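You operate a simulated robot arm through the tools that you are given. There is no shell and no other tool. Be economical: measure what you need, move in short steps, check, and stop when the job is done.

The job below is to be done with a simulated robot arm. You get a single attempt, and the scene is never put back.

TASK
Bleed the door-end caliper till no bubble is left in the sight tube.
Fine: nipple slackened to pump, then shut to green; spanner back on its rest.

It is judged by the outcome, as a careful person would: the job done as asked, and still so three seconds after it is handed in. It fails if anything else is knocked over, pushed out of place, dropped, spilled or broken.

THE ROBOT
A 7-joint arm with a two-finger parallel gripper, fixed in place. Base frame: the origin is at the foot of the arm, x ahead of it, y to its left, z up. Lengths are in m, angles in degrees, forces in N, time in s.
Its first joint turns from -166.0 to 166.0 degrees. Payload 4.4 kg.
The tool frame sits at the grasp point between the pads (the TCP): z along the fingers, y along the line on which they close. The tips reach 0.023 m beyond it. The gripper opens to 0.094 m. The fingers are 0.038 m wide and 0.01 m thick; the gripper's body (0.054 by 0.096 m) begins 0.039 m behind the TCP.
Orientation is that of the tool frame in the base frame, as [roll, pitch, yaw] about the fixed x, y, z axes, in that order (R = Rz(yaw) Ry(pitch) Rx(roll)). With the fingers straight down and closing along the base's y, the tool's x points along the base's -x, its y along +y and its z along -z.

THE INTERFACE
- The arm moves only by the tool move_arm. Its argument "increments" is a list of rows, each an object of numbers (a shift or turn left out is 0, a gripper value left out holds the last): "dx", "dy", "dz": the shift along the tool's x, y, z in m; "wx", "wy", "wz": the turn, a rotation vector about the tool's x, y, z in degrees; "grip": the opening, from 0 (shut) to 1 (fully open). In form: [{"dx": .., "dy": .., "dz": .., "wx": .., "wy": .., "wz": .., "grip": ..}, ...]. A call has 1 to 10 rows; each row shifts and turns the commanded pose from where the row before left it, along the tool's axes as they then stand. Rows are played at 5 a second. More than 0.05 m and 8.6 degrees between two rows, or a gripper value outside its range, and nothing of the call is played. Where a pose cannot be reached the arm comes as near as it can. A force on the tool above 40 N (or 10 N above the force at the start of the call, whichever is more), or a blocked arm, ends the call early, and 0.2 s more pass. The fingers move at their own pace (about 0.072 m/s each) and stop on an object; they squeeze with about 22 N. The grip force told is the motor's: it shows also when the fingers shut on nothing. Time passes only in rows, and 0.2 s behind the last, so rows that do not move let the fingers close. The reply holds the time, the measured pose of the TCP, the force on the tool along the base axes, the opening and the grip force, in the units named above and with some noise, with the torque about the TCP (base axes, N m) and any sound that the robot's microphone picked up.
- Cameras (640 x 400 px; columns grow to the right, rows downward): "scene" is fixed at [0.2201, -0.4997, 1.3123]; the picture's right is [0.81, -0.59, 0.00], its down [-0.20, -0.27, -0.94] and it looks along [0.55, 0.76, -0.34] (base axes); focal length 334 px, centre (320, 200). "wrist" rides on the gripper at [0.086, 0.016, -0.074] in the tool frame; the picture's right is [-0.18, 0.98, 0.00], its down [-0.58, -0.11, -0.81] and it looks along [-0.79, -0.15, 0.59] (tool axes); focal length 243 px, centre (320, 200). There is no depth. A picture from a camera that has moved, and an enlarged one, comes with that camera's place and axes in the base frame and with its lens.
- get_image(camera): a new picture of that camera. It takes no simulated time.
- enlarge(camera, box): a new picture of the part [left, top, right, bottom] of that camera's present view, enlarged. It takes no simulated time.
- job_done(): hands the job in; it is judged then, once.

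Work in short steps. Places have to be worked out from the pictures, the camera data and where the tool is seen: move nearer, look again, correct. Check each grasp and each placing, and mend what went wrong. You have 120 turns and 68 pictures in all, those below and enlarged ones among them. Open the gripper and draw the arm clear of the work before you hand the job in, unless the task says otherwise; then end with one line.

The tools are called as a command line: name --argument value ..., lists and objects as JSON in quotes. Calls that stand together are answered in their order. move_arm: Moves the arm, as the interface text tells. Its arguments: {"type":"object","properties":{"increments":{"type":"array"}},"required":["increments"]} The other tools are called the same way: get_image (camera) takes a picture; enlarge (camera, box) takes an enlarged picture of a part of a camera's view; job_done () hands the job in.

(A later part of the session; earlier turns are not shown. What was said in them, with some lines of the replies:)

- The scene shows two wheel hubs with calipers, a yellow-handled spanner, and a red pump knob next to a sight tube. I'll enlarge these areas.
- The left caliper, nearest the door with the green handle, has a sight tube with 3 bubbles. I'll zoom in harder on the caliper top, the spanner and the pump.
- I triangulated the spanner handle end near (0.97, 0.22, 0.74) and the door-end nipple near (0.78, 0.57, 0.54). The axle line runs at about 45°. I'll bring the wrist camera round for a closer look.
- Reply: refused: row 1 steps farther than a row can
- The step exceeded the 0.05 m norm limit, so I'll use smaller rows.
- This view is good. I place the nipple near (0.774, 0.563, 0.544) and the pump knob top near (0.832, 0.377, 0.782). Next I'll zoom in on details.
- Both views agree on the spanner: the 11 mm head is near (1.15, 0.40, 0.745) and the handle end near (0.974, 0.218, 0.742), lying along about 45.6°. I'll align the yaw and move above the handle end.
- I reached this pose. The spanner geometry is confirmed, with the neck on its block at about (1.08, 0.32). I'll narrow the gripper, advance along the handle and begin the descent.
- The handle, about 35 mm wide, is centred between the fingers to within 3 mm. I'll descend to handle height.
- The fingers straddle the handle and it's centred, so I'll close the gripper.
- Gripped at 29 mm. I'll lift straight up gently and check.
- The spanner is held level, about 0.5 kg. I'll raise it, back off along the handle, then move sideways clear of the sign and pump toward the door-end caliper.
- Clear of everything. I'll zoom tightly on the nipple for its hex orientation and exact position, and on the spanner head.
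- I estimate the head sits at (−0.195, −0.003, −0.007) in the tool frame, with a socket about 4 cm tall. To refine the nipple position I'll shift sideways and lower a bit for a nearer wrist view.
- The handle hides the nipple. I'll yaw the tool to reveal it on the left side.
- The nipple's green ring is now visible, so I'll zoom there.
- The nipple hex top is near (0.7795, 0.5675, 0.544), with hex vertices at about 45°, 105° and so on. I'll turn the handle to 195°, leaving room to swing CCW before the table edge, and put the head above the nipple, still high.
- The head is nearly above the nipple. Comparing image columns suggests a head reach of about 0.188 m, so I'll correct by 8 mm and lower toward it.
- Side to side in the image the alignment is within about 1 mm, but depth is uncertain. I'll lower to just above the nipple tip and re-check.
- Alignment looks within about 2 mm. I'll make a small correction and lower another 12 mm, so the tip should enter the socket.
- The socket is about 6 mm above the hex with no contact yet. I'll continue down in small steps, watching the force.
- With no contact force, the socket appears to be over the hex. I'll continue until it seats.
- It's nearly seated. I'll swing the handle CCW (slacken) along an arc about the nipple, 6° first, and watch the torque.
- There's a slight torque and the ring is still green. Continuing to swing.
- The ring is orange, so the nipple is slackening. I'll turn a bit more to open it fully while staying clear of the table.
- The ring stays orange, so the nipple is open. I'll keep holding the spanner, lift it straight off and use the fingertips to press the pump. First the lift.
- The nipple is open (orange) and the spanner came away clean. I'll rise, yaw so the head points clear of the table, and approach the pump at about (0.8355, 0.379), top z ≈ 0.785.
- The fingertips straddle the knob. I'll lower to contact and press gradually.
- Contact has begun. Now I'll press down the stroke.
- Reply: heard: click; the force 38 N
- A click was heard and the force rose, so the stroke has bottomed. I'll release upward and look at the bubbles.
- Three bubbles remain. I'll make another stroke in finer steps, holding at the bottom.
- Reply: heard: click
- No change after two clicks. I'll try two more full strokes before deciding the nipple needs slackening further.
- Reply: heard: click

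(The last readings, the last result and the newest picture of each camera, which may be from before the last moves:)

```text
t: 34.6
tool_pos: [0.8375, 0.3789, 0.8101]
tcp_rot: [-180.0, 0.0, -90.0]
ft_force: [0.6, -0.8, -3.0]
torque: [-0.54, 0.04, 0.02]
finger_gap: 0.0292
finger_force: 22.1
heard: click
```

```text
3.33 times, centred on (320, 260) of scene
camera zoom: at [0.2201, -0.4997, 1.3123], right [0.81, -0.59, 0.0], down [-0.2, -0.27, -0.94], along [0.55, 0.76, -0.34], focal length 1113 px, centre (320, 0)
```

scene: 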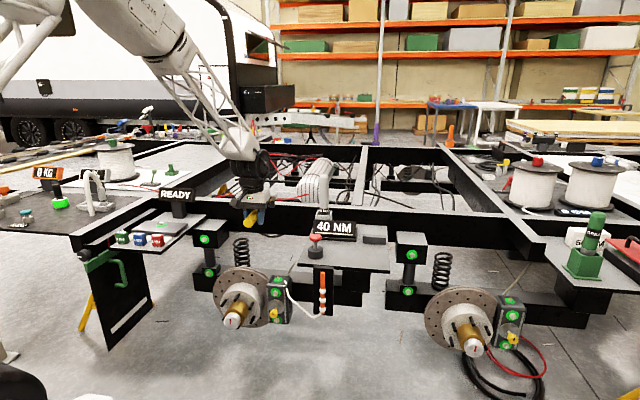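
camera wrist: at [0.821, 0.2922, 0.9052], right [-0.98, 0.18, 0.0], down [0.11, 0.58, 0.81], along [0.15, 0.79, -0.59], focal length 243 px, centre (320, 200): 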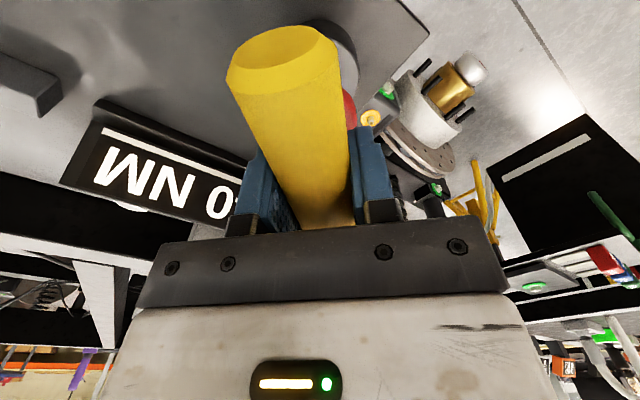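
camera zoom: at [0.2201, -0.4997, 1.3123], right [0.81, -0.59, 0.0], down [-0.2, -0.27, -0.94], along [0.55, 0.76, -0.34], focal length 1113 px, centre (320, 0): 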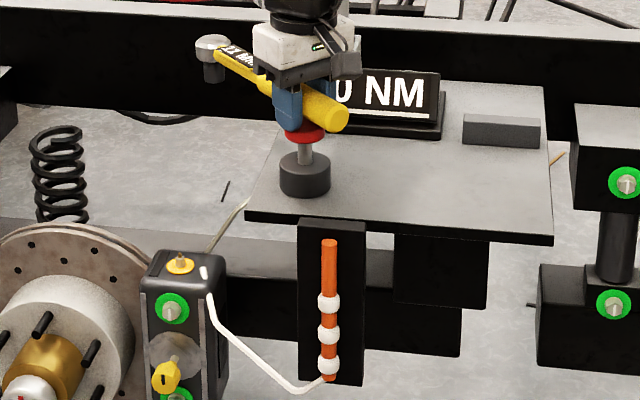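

The pump clicks but nothing moves, so the nipple needs to be opened further. I'll go up and back, re-index the spanner by −60° (handle at about 161°), and sweep again.

move_arm --increments '[{"dz": -0.045}, {"dz": -0.045}, {"dx": -0.03, "dy": 0.03}, {"dx": -0.03, "dy": 0.03}, {"dx": -0.03, "dy": 0.03}, {"dx": -0.03, "dy": 0.03}, {"wz": 8.5}, {"wz": 8.5}, {"wz": 8.5}, {"wz": 8.5}]'

move_arm --increments '[{"wz": 8.5}, {"wz": 8.5}, {"wz": 8.5}, {"wz": 8.5}, {"wz": 8.5}, {"wz": 8.5}, {"wz": 8.5}, {"wz": 8.5}, {"wz": 7}]'

enlarge --camera "scene" --box '[266, 268, 292, 286]'

```text
t: 36.8
tool_pos: [0.718, 0.4989, 0.9003]
tcp_rot: [-179.9, -0.1, -124.1]
ft_force: [0.1, -0.3, -4.2]
torque: [-0.47, 0.31, -0.03]
finger_gap: 0.0291
finger_force: 21.6
```

```text
t: 38.8
tool_pos: [0.7177, 0.4992, 0.9]
tcp_rot: [-180.0, 0.0, 160.9]
ft_force: [-0.8, -0.7, -4.8]
torque: [0.18, 0.51, -0.02]
finger_gap: 0.0293
finger_force: 21.8
```

```text
16.00 times, centred on (279, 277) of scene
camera zoom: at [0.2201, -0.4997, 1.3123], right [0.81, -0.59, 0.0], down [-0.2, -0.27, -0.94], along [0.55, 0.76, -0.34], focal length 5342 px, centre (976, -1032)
```

zoom: 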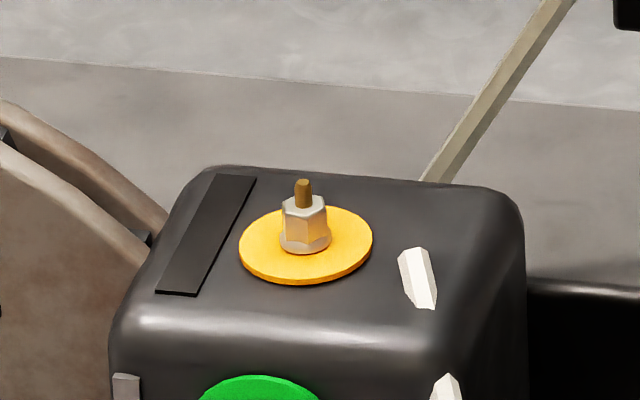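

The ring is amber now. I'll position the handle at 161° with the head over the nipple and descend to just above it.

move_arm --increments '[{"dx": 0.0376, "dy": 0.02135}, {"dx": 0.0376, "dy": 0.02135}, {"dx": 0.0376, "dy": 0.02135}, {"dx": 0.0376, "dy": 0.02135}, {"dz": 0.049}, {"dz": 0.049}, {"dz": 0.049}, {"dz": 0.049}, {"dz": 0.049}, {"dz": 0.048}]'

enlarge --camera "scene" --box '[222, 240, 302, 300]'

```text
t: 41.0
tool_pos: [0.6042, 0.6309, 0.606]
tcp_rot: [179.9, 0.1, 160.9]
ft_force: [0.8, 0.9, -2.7]
torque: [0.18, 0.5, 0.03]
finger_gap: 0.0294
finger_force: 22.5
```

```text
6.67 times, centred on (262, 270) of scene
camera zoom: at [0.2201, -0.4997, 1.3123], right [0.81, -0.59, 0.0], down [-0.2, -0.27, -0.94], along [0.55, 0.76, -0.34], focal length 2226 px, centre (707, -267)
```

zoom: 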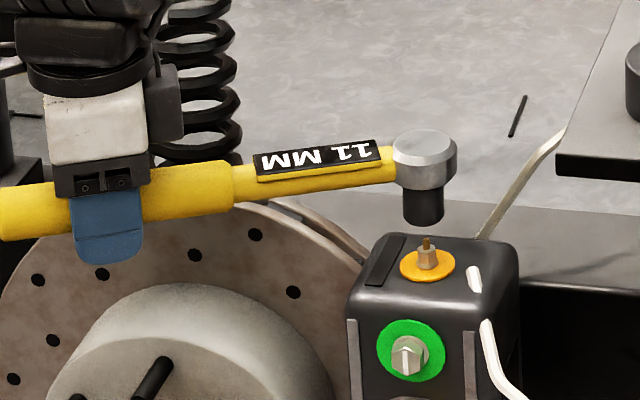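

Well aligned. I'll lower over the hex in small steps.

move_arm --increments '[{"dx": -0.001, "dz": 0.006}, {"dz": 0.006}, {"dz": 0.006}, {"dz": 0.005}, {"dz": 0.003}]'

move_arm --increments '[{"dz": 0.003}, {"dz": 0.003}, {"dz": 0.003}]'

```text
t: 42.2
tool_pos: [0.6048, 0.6292, 0.58]
tcp_rot: [180.0, 0.0, 161.0]
ft_force: [-0.3, -0.5, -4.9]
torque: [0.2, 0.54, -0.01]
finger_gap: 0.0293
finger_force: 21.9
```

```text
t: 43.0
tool_pos: [0.6044, 0.63, 0.5719]
tcp_rot: [179.9, 0.0, 161.0]
ft_force: [0.6, 0.1, 3.1]
torque: [-0.34, -0.89, -0.15]
finger_gap: 0.0295
finger_force: 22.0
```

enlarge --camera "scene" --box '[262, 262, 294, 286]'

```text
16.00 times, centred on (278, 274) of scene
camera zoom: at [0.2201, -0.4997, 1.3123], right [0.81, -0.59, 0.0], down [-0.2, -0.27, -0.94], along [0.55, 0.76, -0.34], focal length 5342 px, centre (992, -984)
```

zoom: 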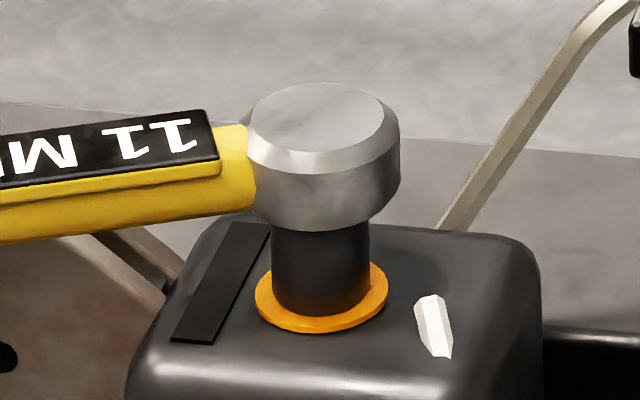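

Seated fully. I'll sweep CCW in 4° rows.

move_arm --increments '[{"dx": -0.00046, "dy": -0.01304, "wz": -4}, {"dx": -0.00046, "dy": -0.01304, "wz": -4}, {"dx": -0.00046, "dy": -0.01304, "wz": -4}, {"dx": -0.00046, "dy": -0.01304, "wz": -4}, {"dx": -0.00046, "dy": -0.01304, "wz": -4}, {"dx": -0.00046, "dy": -0.01304, "wz": -4}]'

move_arm --increments '[{"dx": -0.00046, "dy": -0.01304, "wz": -4}, {"dx": -0.00046, "dy": -0.01304, "wz": -4}, {"dx": -0.00046, "dy": -0.01304, "wz": -4}, {"dx": -0.00046, "dy": -0.01304, "wz": -4}, {"dx": -0.00046, "dy": -0.01304, "wz": -4}, {"dx": -0.00046, "dy": -0.01304, "wz": -4}]'

enlarge --camera "scene" --box '[230, 240, 320, 310]'

```text
t: 44.4
tool_pos: [0.5939, 0.553, 0.5716]
tcp_rot: [-179.9, 0.0, -175.0]
ft_force: [-0.5, -0.8, -2.6]
torque: [0.03, 0.25, -0.04]
finger_gap: 0.0294
finger_force: 22.3
```

```text
t: 45.8
tool_pos: [0.6175, 0.4791, 0.5702]
tcp_rot: [180.0, 0.0, -151.0]
ft_force: [1.5, 0.2, 1.7]
torque: [0.38, -0.68, -0.02]
finger_gap: 0.0294
finger_force: 22.0
```

```text
5.71 times, centred on (275, 275) of scene
camera zoom: at [0.2201, -0.4997, 1.3123], right [0.81, -0.59, 0.0], down [-0.2, -0.27, -0.94], along [0.55, 0.76, -0.34], focal length 1908 px, centre (577, -229)
```

zoom: 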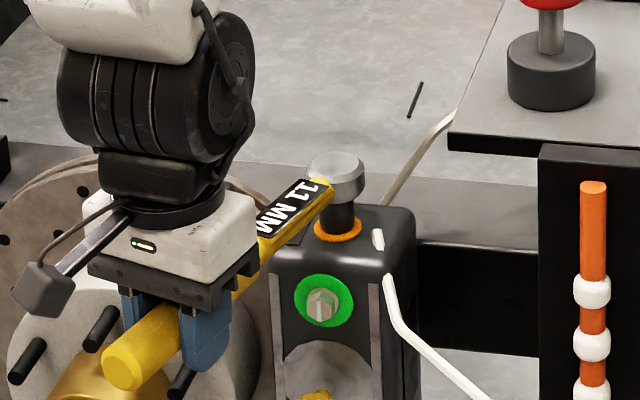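

Continuing the sweep to about 237°.

move_arm --increments '[{"dx": -0.00046, "dy": -0.01304, "wz": -4}, {"dx": -0.00046, "dy": -0.01304, "wz": -4}, {"dx": -0.00046, "dy": -0.01304, "wz": -4}, {"dx": -0.00046, "dy": -0.01304, "wz": -4}, {"dx": -0.00046, "dy": -0.01304, "wz": -4}, {"dx": -0.00046, "dy": -0.01304, "wz": -4}, {"dx": -0.00046, "dy": -0.01304, "wz": -4}]'

enlarge --camera "scene" --box '[230, 240, 320, 310]'

```text
t: 47.4
tool_pos: [0.679, 0.4117, 0.5718]
tcp_rot: [180.0, 0.0, -122.9]
ft_force: [0.0, 0.0, -4.6]
torque: [-0.49, 0.32, 0.0]
finger_gap: 0.0295
finger_force: 22.1
```

```text
5.71 times, centred on (275, 275) of scene
camera zoom: at [0.2201, -0.4997, 1.3123], right [0.81, -0.59, 0.0], down [-0.2, -0.27, -0.94], along [0.55, 0.76, -0.34], focal length 1908 px, centre (577, -229)
```

zoom: 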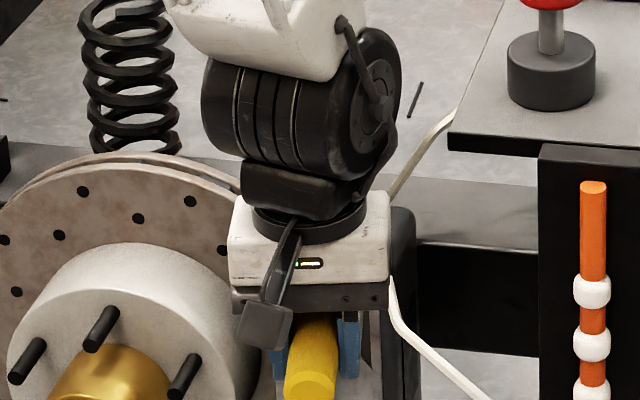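

Swept without contact. I'll lift straight off, high, and rotate for the pump.

move_arm --increments '[{"dz": -0.006}, {"dz": -0.015}, {"dz": -0.04}, {"dz": -0.045}, {"dz": -0.045}, {"dz": -0.045}, {"dz": -0.045}, {"dz": -0.045}, {"dz": -0.04}]'

move_arm --increments '[{"wz": -8.25}, {"wz": -8.25}, {"wz": -8.25}, {"wz": -8.25}]'

enlarge --camera "scene" --box '[266, 268, 292, 286]'

```text
t: 49.4
tool_pos: [0.6792, 0.4142, 0.8962]
tcp_rot: [179.9, -0.1, -123.0]
ft_force: [-0.3, -0.6, -5.7]
torque: [-0.51, 0.33, 0.02]
finger_gap: 0.0296
finger_force: 21.7
```

```text
t: 50.4
tool_pos: [0.6801, 0.4119, 0.8978]
tcp_rot: [180.0, -0.1, -89.9]
ft_force: [0.7, 0.0, -5.2]
torque: [-0.57, -0.01, -0.01]
finger_gap: 0.0293
finger_force: 21.7
```

```text
16.00 times, centred on (279, 277) of scene
camera zoom: at [0.2201, -0.4997, 1.3123], right [0.81, -0.59, 0.0], down [-0.2, -0.27, -0.94], along [0.55, 0.76, -0.34], focal length 5342 px, centre (976, -1032)
```

zoom: 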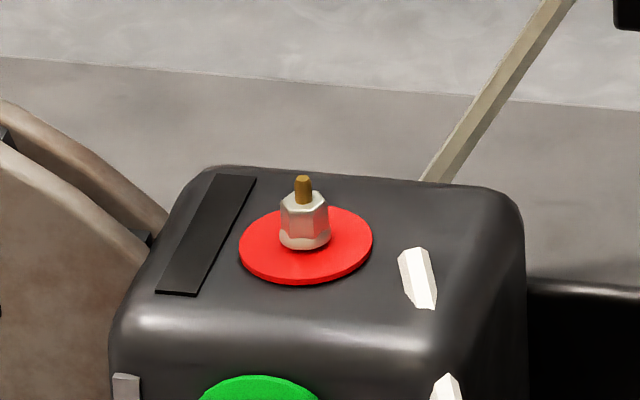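

The ring is red, so the nipple is properly open. Now to the pump and one stroke.

move_arm --increments '[{"dx": 0.0083, "dy": -0.0393}, {"dx": 0.0083, "dy": -0.0393}, {"dx": 0.0083, "dy": -0.0393}, {"dx": 0.0083, "dy": -0.0393}, {"dz": 0.045}, {"dz": 0.04}, {"dz": 0.008}, {"dz": 0.008}, {}]'

move_arm --increments '[{"dz": 0.003}, {}, {"dz": -0.009}, {"dz": -0.009}, {}, {}]'

enlarge --camera "scene" --box '[260, 200, 380, 320]'

```text
t: 52.4
tool_pos: [0.8375, 0.3794, 0.7958]
tcp_rot: [180.0, 0.0, -90.0]
ft_force: [0.6, 2.0, -0.6]
torque: [-0.55, 0.0, -0.03]
finger_gap: 0.029
finger_force: 22.3
heard: click
```

```text
t: 53.8
tool_pos: [0.8367, 0.3782, 0.8114]
tcp_rot: [-180.0, 0.1, -89.9]
ft_force: [1.1, 0.3, -4.7]
torque: [-0.56, 0.01, 0.0]
finger_gap: 0.0293
finger_force: 22.7
```

```text
3.33 times, centred on (320, 260) of scene
camera zoom: at [0.2201, -0.4997, 1.3123], right [0.81, -0.59, 0.0], down [-0.2, -0.27, -0.94], along [0.55, 0.76, -0.34], focal length 1113 px, centre (320, 0)
```

zoom: 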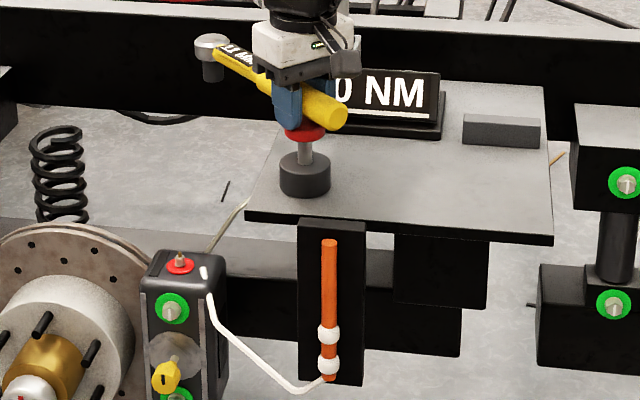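

One stroke cleared one bubble, leaving two. Two more strokes next.

move_arm --increments '[{"dz": 0.009}, {"dz": 0.009}, {}, {"dz": -0.009}, {"dz": -0.009}, {}]'

move_arm --increments '[{"dz": 0.009}, {"dz": 0.009}, {}, {"dz": -0.009}, {"dz": -0.009}, {}]'

enlarge --camera "scene" --box '[260, 200, 380, 320]'

```text
t: 55.2
tool_pos: [0.8368, 0.3788, 0.8113]
tcp_rot: [180.0, 0.1, -90.1]
ft_force: [-0.1, 0.0, -3.9]
torque: [-0.52, -0.03, 0.04]
finger_gap: 0.0293
finger_force: 22.2
heard: click
```

```text
t: 56.6
tool_pos: [0.8362, 0.378, 0.8113]
tcp_rot: [180.0, 0.0, -90.1]
ft_force: [0.2, -0.3, -4.1]
torque: [-0.52, -0.04, -0.02]
finger_gap: 0.0296
finger_force: 22.6
heard: click
```

```text
3.33 times, centred on (320, 260) of scene
camera zoom: at [0.2201, -0.4997, 1.3123], right [0.81, -0.59, 0.0], down [-0.2, -0.27, -0.94], along [0.55, 0.76, -0.34], focal length 1113 px, centre (320, 0)
```

zoom: 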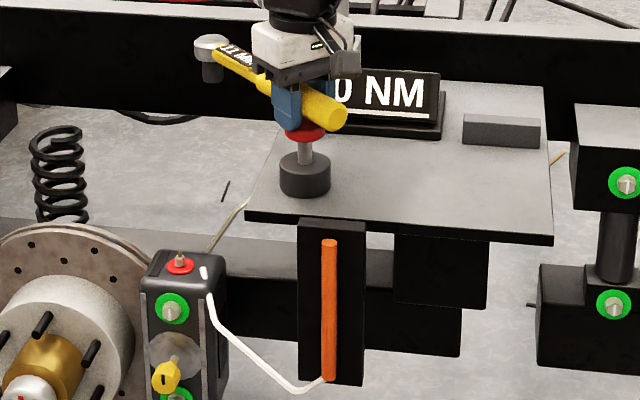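

The tube is clear of bubbles. I'll go back, re-engage at the 237° handle angle where I left the nipple, and close it clockwise.

move_arm --increments '[{"dz": -0.043}, {"dz": -0.043}, {"dx": -0.0083, "dy": 0.0393}, {"dx": -0.0083, "dy": 0.0393}, {"dx": -0.0083, "dy": 0.0393}, {"dx": -0.0083, "dy": 0.0393}, {"wz": 8.25}, {"wz": 8.25}, {"wz": 8.25}, {"wz": 8.25}]'

```text
t: 58.8
tool_pos: [0.6792, 0.4112, 0.8966]
tcp_rot: [179.9, 0.0, -123.2]
ft_force: [-0.3, -0.5, -4.9]
torque: [-0.48, 0.34, 0.01]
finger_gap: 0.0294
finger_force: 22.2
```

Position matches the lift-off pose. Descending to just above the nipple.

move_arm --increments '[{"dz": 0.048}, {"dz": 0.048}, {"dz": 0.048}, {"dz": 0.048}, {"dz": 0.048}, {"dz": 0.048}]'

move_arm --increments '[{"dz": 0.006}, {"dz": 0.006}, {"dz": 0.006}, {"dz": 0.005}]'

move_arm --increments '[{"dz": 0.004}, {"dz": 0.004}, {"dz": 0.003}]'

```text
t: 60.2
tool_pos: [0.6811, 0.4132, 0.6093]
tcp_rot: [-179.9, 0.1, -122.9]
ft_force: [0.1, 0.6, -3.1]
torque: [-0.48, 0.32, -0.03]
finger_gap: 0.0291
finger_force: 22.0
```

```text
t: 61.2
tool_pos: [0.6797, 0.4119, 0.5876]
tcp_rot: [-180.0, 0.0, -123.0]
ft_force: [0.6, -0.4, -5.3]
torque: [-0.44, 0.29, 0.01]
finger_gap: 0.0293
finger_force: 22.1
```

```text
t: 62.0
tool_pos: [0.6789, 0.4128, 0.5752]
tcp_rot: [-180.0, 0.0, -123.0]
ft_force: [0.2, -0.1, -4.2]
torque: [-0.45, 0.31, -0.01]
finger_gap: 0.0292
finger_force: 22.8
```

move_arm --increments '[{"dz": 0.002}, {"dz": 0.002}]'

move_arm --increments '[{"dx": -0.00046, "dy": 0.01304, "wz": 4}, {"dx": -0.00046, "dy": 0.01304, "wz": 4}, {"dx": -0.00046, "dy": 0.01304, "wz": 4}, {"dx": -0.00046, "dy": 0.01304, "wz": 4}, {"dx": -0.00046, "dy": 0.01304, "wz": 4}, {"dx": -0.00046, "dy": 0.01304, "wz": 4}, {"dx": -0.00046, "dy": 0.01304, "wz": 4}, {"dx": -0.00046, "dy": 0.01304, "wz": 4}]'

enlarge --camera "scene" --box '[230, 240, 320, 310]'

```text
t: 62.6
tool_pos: [0.6798, 0.414, 0.5718]
tcp_rot: [-179.9, 0.0, -123.0]
ft_force: [-1.2, 0.4, 2.2]
torque: [0.76, -0.46, 0.12]
finger_gap: 0.0293
finger_force: 21.8
```

```text
t: 64.4
tool_pos: [0.613, 0.4898, 0.5725]
tcp_rot: [-179.9, 0.0, -155.2]
ft_force: [0.2, -0.5, -2.8]
torque: [-0.05, 0.1, -0.15]
finger_gap: 0.0292
finger_force: 22.1
```

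```text
5.71 times, centred on (275, 275) of scene
camera zoom: at [0.2201, -0.4997, 1.3123], right [0.81, -0.59, 0.0], down [-0.2, -0.27, -0.94], along [0.55, 0.76, -0.34], focal length 1908 px, centre (577, -229)
```

zoom: 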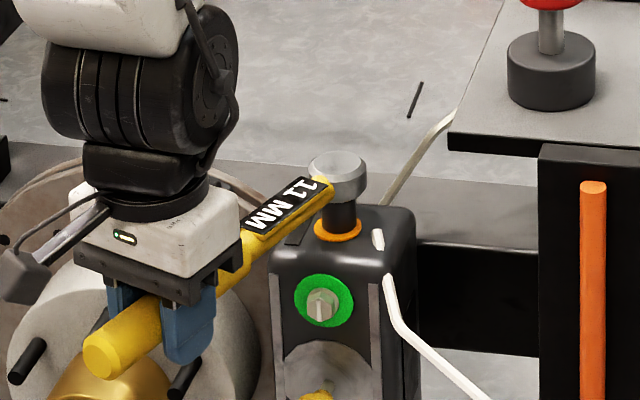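

Already amber. I'll continue clockwise and check after each portion for green.

move_arm --increments '[{"dx": -0.00046, "dy": 0.01304, "wz": 4}, {"dx": -0.00046, "dy": 0.01304, "wz": 4}, {"dx": -0.00046, "dy": 0.01304, "wz": 4}, {"dx": -0.00046, "dy": 0.01304, "wz": 4}, {"dx": -0.00046, "dy": 0.01304, "wz": 4}, {"dx": -0.00046, "dy": 0.01304, "wz": 4}]'

enlarge --camera "scene" --box '[262, 262, 294, 286]'

```text
t: 65.8
tool_pos: [0.5955, 0.5658, 0.5714]
tcp_rot: [-180.0, 0.0, -179.1]
ft_force: [0.4, 0.1, -2.6]
torque: [-0.03, 0.14, 0.04]
finger_gap: 0.0293
finger_force: 21.9
```

```text
16.00 times, centred on (278, 274) of scene
camera zoom: at [0.2201, -0.4997, 1.3123], right [0.81, -0.59, 0.0], down [-0.2, -0.27, -0.94], along [0.55, 0.76, -0.34], focal length 5342 px, centre (992, -984)
```

zoom: 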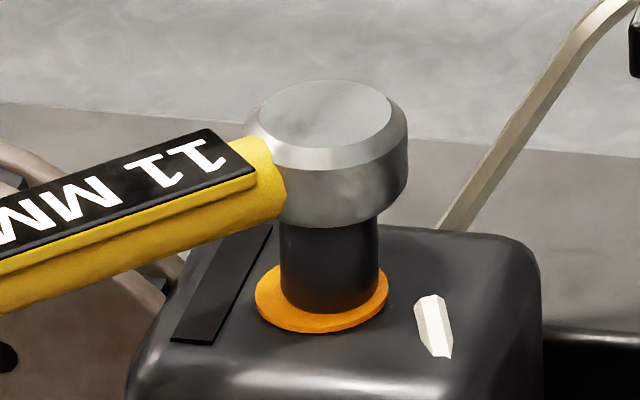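

Still amber, and the head has drifted about 2 mm outward, so I'll correct that as I continue to about 163°.

move_arm --increments '[{"dx": 0.001, "dy": 0.01304, "wz": 4}, {"dx": 0.0005, "dy": 0.01304, "wz": 4}, {"dx": -0.00046, "dy": 0.01304, "wz": 4}, {"dx": -0.00046, "dy": 0.01304, "wz": 4}]'

enlarge --camera "scene" --box '[262, 262, 294, 286]'

```text
t: 66.8
tool_pos: [0.5994, 0.6177, 0.5719]
tcp_rot: [180.0, -0.1, 164.9]
ft_force: [0.1, -0.4, -2.2]
torque: [0.07, 0.12, 0.2]
finger_gap: 0.0293
finger_force: 22.2
```

```text
16.00 times, centred on (278, 274) of scene
camera zoom: at [0.2201, -0.4997, 1.3123], right [0.81, -0.59, 0.0], down [-0.2, -0.27, -0.94], along [0.55, 0.76, -0.34], focal length 5342 px, centre (992, -984)
```

zoom: 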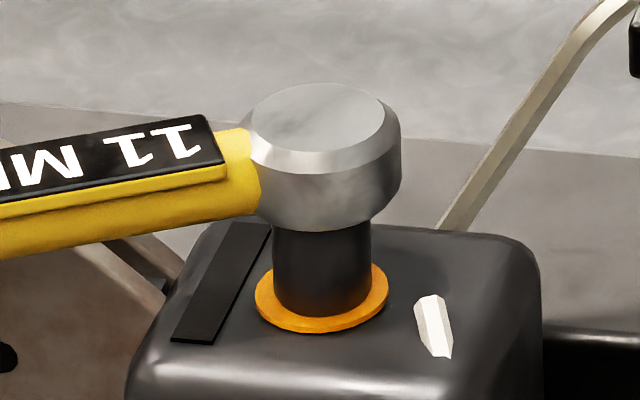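

Still amber. I'll lift off, re-index CCW by 60° to 225°, and re-engage for the final tightening.

move_arm --increments '[{"dz": -0.01}, {"dz": -0.02}, {"dz": -0.02}, {"dx": -0.00124, "dy": -0.02138, "wz": -6.56}, {"dx": -0.00124, "dy": -0.02138, "wz": -6.56}, {"dx": -0.00124, "dy": -0.02138, "wz": -6.56}, {"dx": -0.00124, "dy": -0.02138, "wz": -6.56}, {"dx": -0.00124, "dy": -0.02138, "wz": -6.56}]'

move_arm --increments '[{"dx": -0.00124, "dy": -0.02138, "wz": -6.56}, {"dx": -0.00124, "dy": -0.02138, "wz": -6.56}, {"dx": -0.00124, "dy": -0.02138, "wz": -6.56}, {"dx": -0.00124, "dy": -0.02138, "wz": -6.56}]'

enlarge --camera "scene" --box '[262, 258, 294, 282]'

```text
t: 68.6
tool_pos: [0.602, 0.5101, 0.6209]
tcp_rot: [-179.9, -0.1, -162.2]
ft_force: [0.1, -0.1, -5.1]
torque: [-0.17, 0.55, 0.01]
finger_gap: 0.0292
finger_force: 22.1
```

```text
t: 69.6
tool_pos: [0.6453, 0.439, 0.6223]
tcp_rot: [-180.0, -0.1, -135.9]
ft_force: [0.4, 0.1, -4.9]
torque: [-0.39, 0.43, 0.02]
finger_gap: 0.0293
finger_force: 21.8
```

```text
16.00 times, centred on (278, 270) of scene
camera zoom: at [0.2201, -0.4997, 1.3123], right [0.81, -0.59, 0.0], down [-0.2, -0.27, -0.94], along [0.55, 0.76, -0.34], focal length 5342 px, centre (992, -920)
```

zoom: 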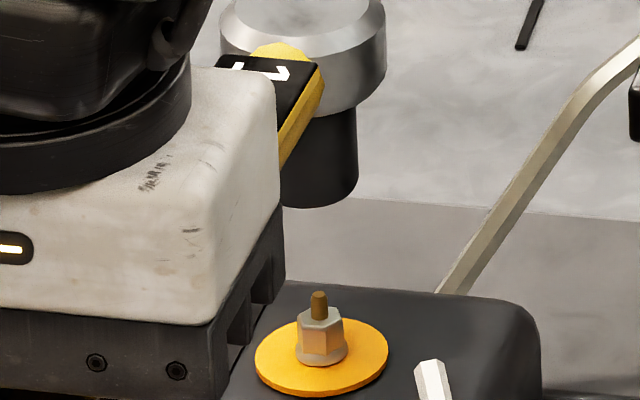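

The handle is at 224° with about 1.5 mm of lateral error. I'll correct and lower.

move_arm --increments '[{"dy": -0.0015, "dz": 0.015, "wz": -1}, {"dz": 0.015}, {"dz": 0.006}, {"dz": 0.005}]'

move_arm --increments '[{"dz": 0.004}, {"dz": 0.003}, {"dz": 0.002}]'

```text
t: 70.6
tool_pos: [0.6464, 0.438, 0.5806]
tcp_rot: [-180.0, 0.0, -135.0]
ft_force: [0.1, 0.1, -4.5]
torque: [-0.41, 0.42, 0.0]
finger_gap: 0.0292
finger_force: 21.9
```

```text
t: 71.4
tool_pos: [0.6462, 0.4383, 0.5731]
tcp_rot: [-180.0, 0.1, -135.0]
ft_force: [-2.5, -0.5, 3.3]
torque: [0.65, -0.65, 0.1]
finger_gap: 0.0294
finger_force: 21.5
```

Seated. Sweeping CW 16°, then checking colour and torque.

move_arm --increments '[{"dx": -0.00046, "dy": 0.01304, "wz": 4}, {"dx": -0.00046, "dy": 0.01304, "wz": 4}, {"dx": -0.00046, "dy": 0.01304, "wz": 4}, {"dx": -0.00046, "dy": 0.01304, "wz": 4}]'

enlarge --camera "scene" --box '[262, 262, 294, 286]'

```text
t: 72.4
tool_pos: [0.6148, 0.4772, 0.5717]
tcp_rot: [-180.0, 0.0, -151.0]
ft_force: [-0.5, -0.7, -3.7]
torque: [-0.17, 0.25, 0.11]
finger_gap: 0.0293
finger_force: 21.6
```

```text
16.00 times, centred on (278, 274) of scene
camera zoom: at [0.2201, -0.4997, 1.3123], right [0.81, -0.59, 0.0], down [-0.2, -0.27, -0.94], along [0.55, 0.76, -0.34], focal length 5342 px, centre (992, -984)
```

zoom: 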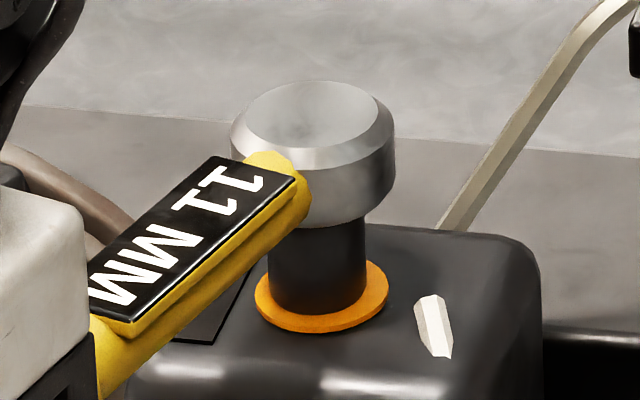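

move_arm --increments '[{"dx": -0.00046, "dy": 0.01304, "wz": 4}, {"dx": -0.00046, "dy": 0.01304, "wz": 4}, {"dx": -0.00046, "dy": 0.01304, "wz": 4}]'

move_arm --increments '[{"dx": -0.00026, "dy": 0.0098, "wz": 3}]'

enlarge --camera "scene" --box '[262, 262, 294, 286]'

```text
t: 73.2
tool_pos: [0.6002, 0.5146, 0.5715]
tcp_rot: [180.0, 0.0, -162.9]
ft_force: [1.6, 0.2, -2.2]
torque: [-0.05, 0.05, 0.17]
finger_gap: 0.0292
finger_force: 21.8
```

```text
t: 73.6
tool_pos: [0.5982, 0.5242, 0.5709]
tcp_rot: [-180.0, 0.0, -166.0]
ft_force: [1.1, 0.3, -0.1]
torque: [0.13, -0.37, 0.49]
finger_gap: 0.0292
finger_force: 21.8
```

```text
16.00 times, centred on (278, 274) of scene
camera zoom: at [0.2201, -0.4997, 1.3123], right [0.81, -0.59, 0.0], down [-0.2, -0.27, -0.94], along [0.55, 0.76, -0.34], focal length 5342 px, centre (992, -984)
```

zoom: 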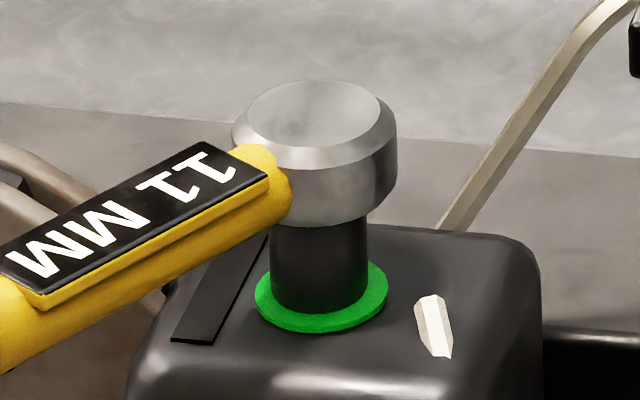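

Green, with torque rising, so it's shut. I'll lift straight off and verify that it stays green.

move_arm --increments '[{"dz": -0.004}, {"dz": -0.008}, {"dz": -0.015}, {"dz": -0.04}, {"dz": -0.045}, {"dz": -0.045}, {"dz": -0.045}, {"dz": -0.045}, {"dz": -0.045}, {"dz": -0.04}]'

enlarge --camera "scene" --box '[230, 180, 350, 330]'

```text
t: 75.8
tool_pos: [0.5979, 0.5224, 0.9038]
tcp_rot: [-179.9, -0.2, -166.0]
ft_force: [-0.1, 0.4, -5.7]
torque: [-0.14, 0.58, -0.03]
finger_gap: 0.0293
finger_force: 21.9
```

```text
2.67 times, centred on (290, 255) of scene
camera zoom: at [0.2201, -0.4997, 1.3123], right [0.81, -0.59, 0.0], down [-0.2, -0.27, -0.94], along [0.55, 0.76, -0.34], focal length 890 px, centre (400, 53)
```

zoom: 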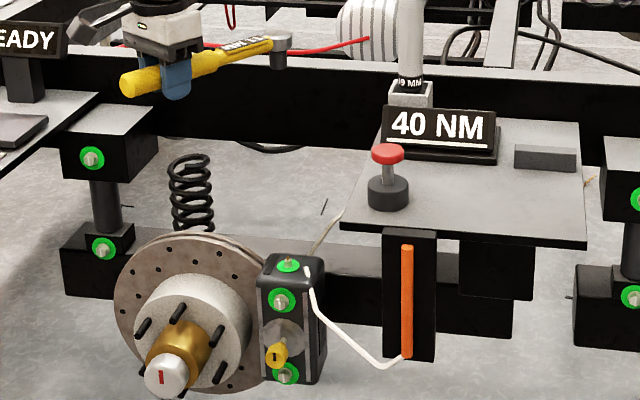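

The nipple is green and the tube clear. Now I'll return the spanner: yaw back to −134.5°, retreat a little, and traverse above the table to the rest.

move_arm --increments '[{"wz": -7.9}, {"wz": -7.9}, {"wz": -7.9}, {"wz": -7.8}, {"dx": 0.045}, {"dy": -0.048}, {"dy": -0.048}, {"dy": -0.048}, {"dy": -0.048}, {"dy": -0.048}]'

move_arm --increments '[{"dy": -0.048}, {"dy": -0.048}, {"dy": -0.048}, {"dy": -0.048}, {"dy": -0.048}]'

```text
t: 78.0
tool_pos: [0.7359, 0.3238, 0.9037]
tcp_rot: [-180.0, 0.0, -134.6]
ft_force: [0.4, -0.1, -4.3]
torque: [-0.38, 0.43, -0.04]
finger_gap: 0.0293
finger_force: 22.0
```

```text
t: 79.2
tool_pos: [0.9082, 0.1565, 0.904]
tcp_rot: [-180.0, 0.0, -134.5]
ft_force: [0.6, -0.9, -4.9]
torque: [-0.38, 0.43, 0.01]
finger_gap: 0.0295
finger_force: 21.7
```

move_arm --increments '[{"dx": -0.0375, "dy": -0.0023}, {"dx": -0.0375, "dy": -0.0023}, {"dx": -0.0375}, {"dx": -0.0375}, {"dz": 0.03}, {"dz": 0.03}, {"dz": 0.028}]'

enlarge --camera "scene" --box '[320, 180, 420, 260]'

get_image --camera "wrist"

```text
t: 80.8
tool_pos: [1.0183, 0.2593, 0.8161]
tcp_rot: [180.0, 0.1, -134.6]
ft_force: [0.5, 0.4, -4.1]
torque: [-0.38, 0.38, -0.03]
finger_gap: 0.0292
finger_force: 21.9
```

```text
5.00 times, centred on (370, 220) of scene
camera zoom: at [0.2201, -0.4997, 1.3123], right [0.81, -0.59, 0.0], down [-0.2, -0.27, -0.94], along [0.55, 0.76, -0.34], focal length 1669 px, centre (70, 100)
```

zoom: 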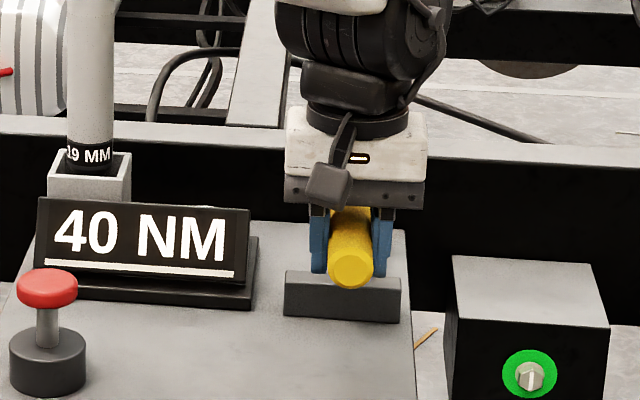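

```text
9 pictures are left
camera wrist: at [0.9456, 0.2095, 0.889], right [-0.57, 0.82, 0.0], down [0.48, 0.34, 0.81], along [0.66, 0.46, -0.59], focal length 243 px, centre (320, 200)
```

wrist: 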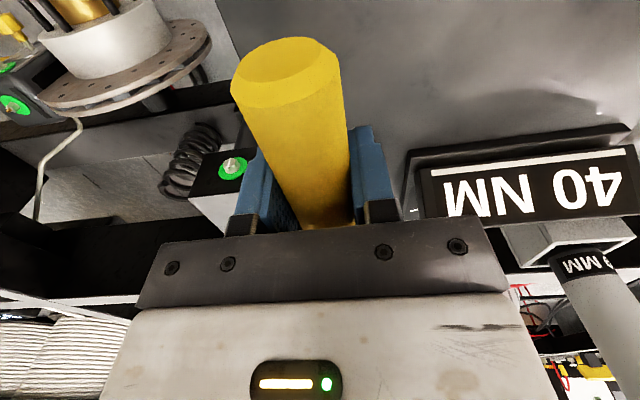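

The handle seems to have slid about 6 mm forward in the grip, so I'll back off 6 mm and lower gently onto the rest.

move_arm --increments '[{"dx": 0.006, "dy": 0.001}, {"dz": 0.03}, {"dz": 0.02}, {"dz": 0.008}]'

move_arm --increments '[{"dz": 0.004}, {"dz": 0.003}]'

enlarge --camera "scene" --box '[330, 190, 410, 260]'

```text
t: 81.8
tool_pos: [1.0113, 0.2554, 0.7578]
tcp_rot: [-179.9, 0.0, -134.5]
ft_force: [0.6, -0.5, -4.4]
torque: [-0.41, 0.41, 0.02]
finger_gap: 0.0294
finger_force: 22.0
```

```text
t: 82.4
tool_pos: [1.0122, 0.2552, 0.7525]
tcp_rot: [180.0, 0.1, -134.5]
ft_force: [-1.1, -2.1, 2.7]
torque: [0.63, -0.68, -0.07]
finger_gap: 0.0295
finger_force: 22.7
```

```text
5.71 times, centred on (370, 225) of scene
camera zoom: at [0.2201, -0.4997, 1.3123], right [0.81, -0.59, 0.0], down [-0.2, -0.27, -0.94], along [0.55, 0.76, -0.34], focal length 1908 px, centre (34, 57)
```

zoom: 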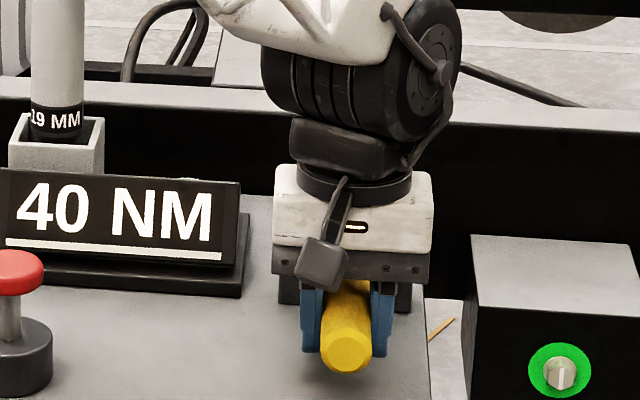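

The head touches first (lever arm about 0.19 m), so the spanner is pitched slightly head-down. I'll lower the handle end a few more mm toward the original height.

move_arm --increments '[{"dz": 0.002}, {"dz": 0.002}]'

```text
t: 83.0
tool_pos: [1.0119, 0.2553, 0.7469]
tcp_rot: [-179.9, -0.1, -134.4]
ft_force: [-1.8, -2.4, 2.4]
torque: [0.43, -0.46, 0.0]
finger_gap: 0.0292
finger_force: 22.0
```

At the original height and supported. Releasing the fingers to the same opening as before.

move_arm --increments '[{"grip": 0.4}, {"grip": 0.6}, {}, {}]'

enlarge --camera "scene" --box '[330, 190, 410, 260]'

```text
t: 84.0
tool_pos: [1.0119, 0.2554, 0.747]
tcp_rot: [-180.0, -0.1, -134.4]
ft_force: [-0.4, 0.0, 0.0]
torque: [0.01, 0.0, 0.0]
finger_gap: 0.0563
finger_force: 0.0
```

```text
5.71 times, centred on (370, 225) of scene
camera zoom: at [0.2201, -0.4997, 1.3123], right [0.81, -0.59, 0.0], down [-0.2, -0.27, -0.94], along [0.55, 0.76, -0.34], focal length 1908 px, centre (34, 57)
```

zoom: 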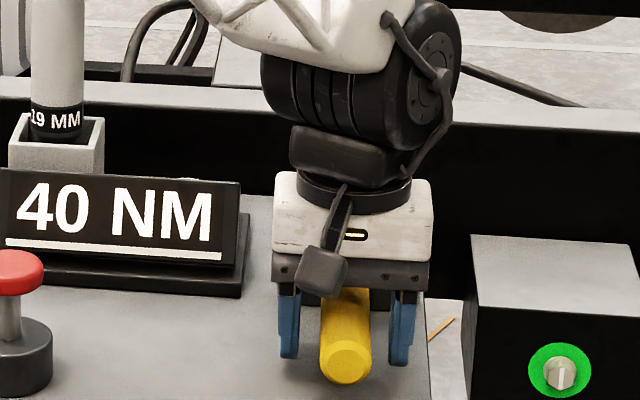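

The released handle end is at (374.6, 253.0) px against the original (374.6, 253.4), so the spanner is back on its rest. Lifting clear.

move_arm --increments '[{"dz": -0.015}, {"dz": -0.03}, {"dz": -0.045}, {"dz": -0.045}, {"dz": -0.045}, {"dx": 0.045}, {"dx": 0.045}, {"dx": 0.045}, {"dz": -0.045}]'

enlarge --camera "scene" --box '[350, 210, 400, 265]'

get_image --camera "scene"

```text
t: 86.0
tool_pos: [0.9177, 0.1592, 0.9695]
tcp_rot: [179.9, -0.2, -134.5]
ft_force: [0.4, -0.1, -1.4]
torque: [0.02, 0.02, 0.0]
finger_gap: 0.0567
finger_force: 0.1
```

```text
7.27 times, centred on (375, 238) of scene
camera zoom: at [0.2201, -0.4997, 1.3123], right [0.81, -0.59, 0.0], down [-0.2, -0.27, -0.94], along [0.55, 0.76, -0.34], focal length 2428 px, centre (-80, -73)
```

zoom: 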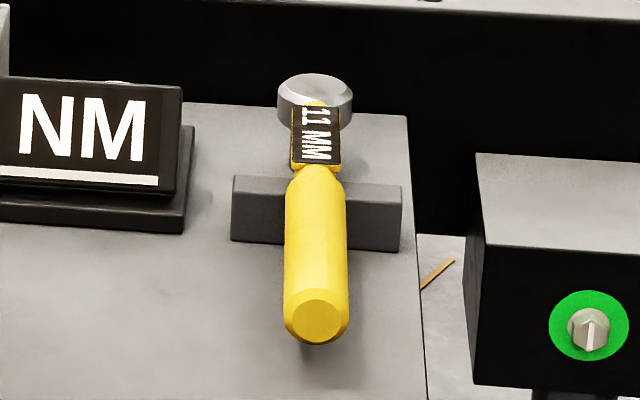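

```text
5 pictures are left
```

scene: 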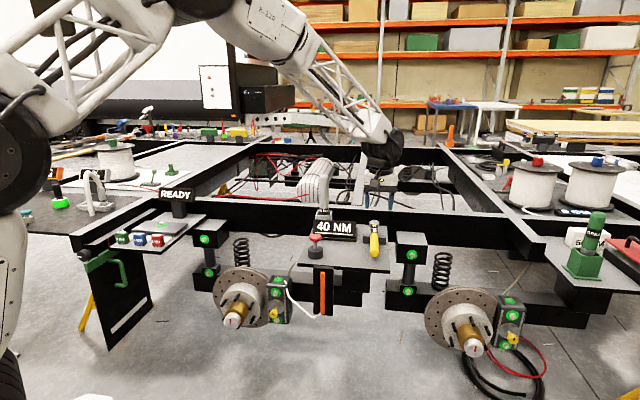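

The spanner is back as it was, so I'll take a last look at the nipple and tube and open the gripper fully.

move_arm --increments '[{"grip": 1.0}, {}, {}]'

enlarge --camera "scene" --box '[255, 225, 345, 325]'

```text
t: 86.8
tool_pos: [0.9181, 0.1595, 0.9697]
tcp_rot: [-180.0, -0.1, -134.6]
ft_force: [-0.2, -0.1, -0.3]
torque: [-0.03, -0.01, 0.02]
finger_gap: 0.0938
finger_force: 0.1
```

```text
4.00 times, centred on (300, 275) of scene
camera zoom: at [0.2201, -0.4997, 1.3123], right [0.81, -0.59, 0.0], down [-0.2, -0.27, -0.94], along [0.55, 0.76, -0.34], focal length 1335 px, centre (400, -100)
```

zoom: 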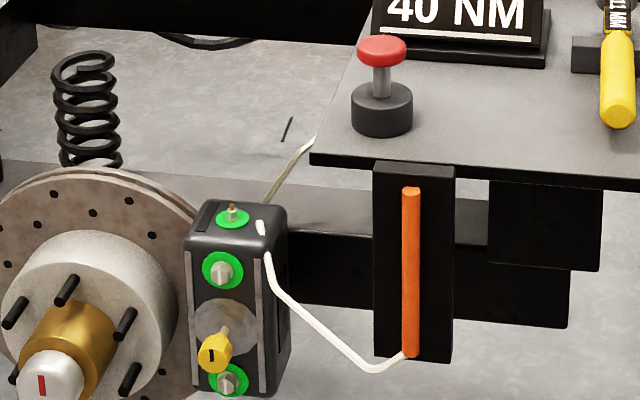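

The tube has no bubbles, the nipple is green, the spanner is on its rest and the arm is clear, so I'm handing in.

job_done

```text
The job is handed in.
```

The door-end caliper is bled: no bubble is left in the sight tube, the nipple is shut to green, and the 11 mm spanner is back on its rest.
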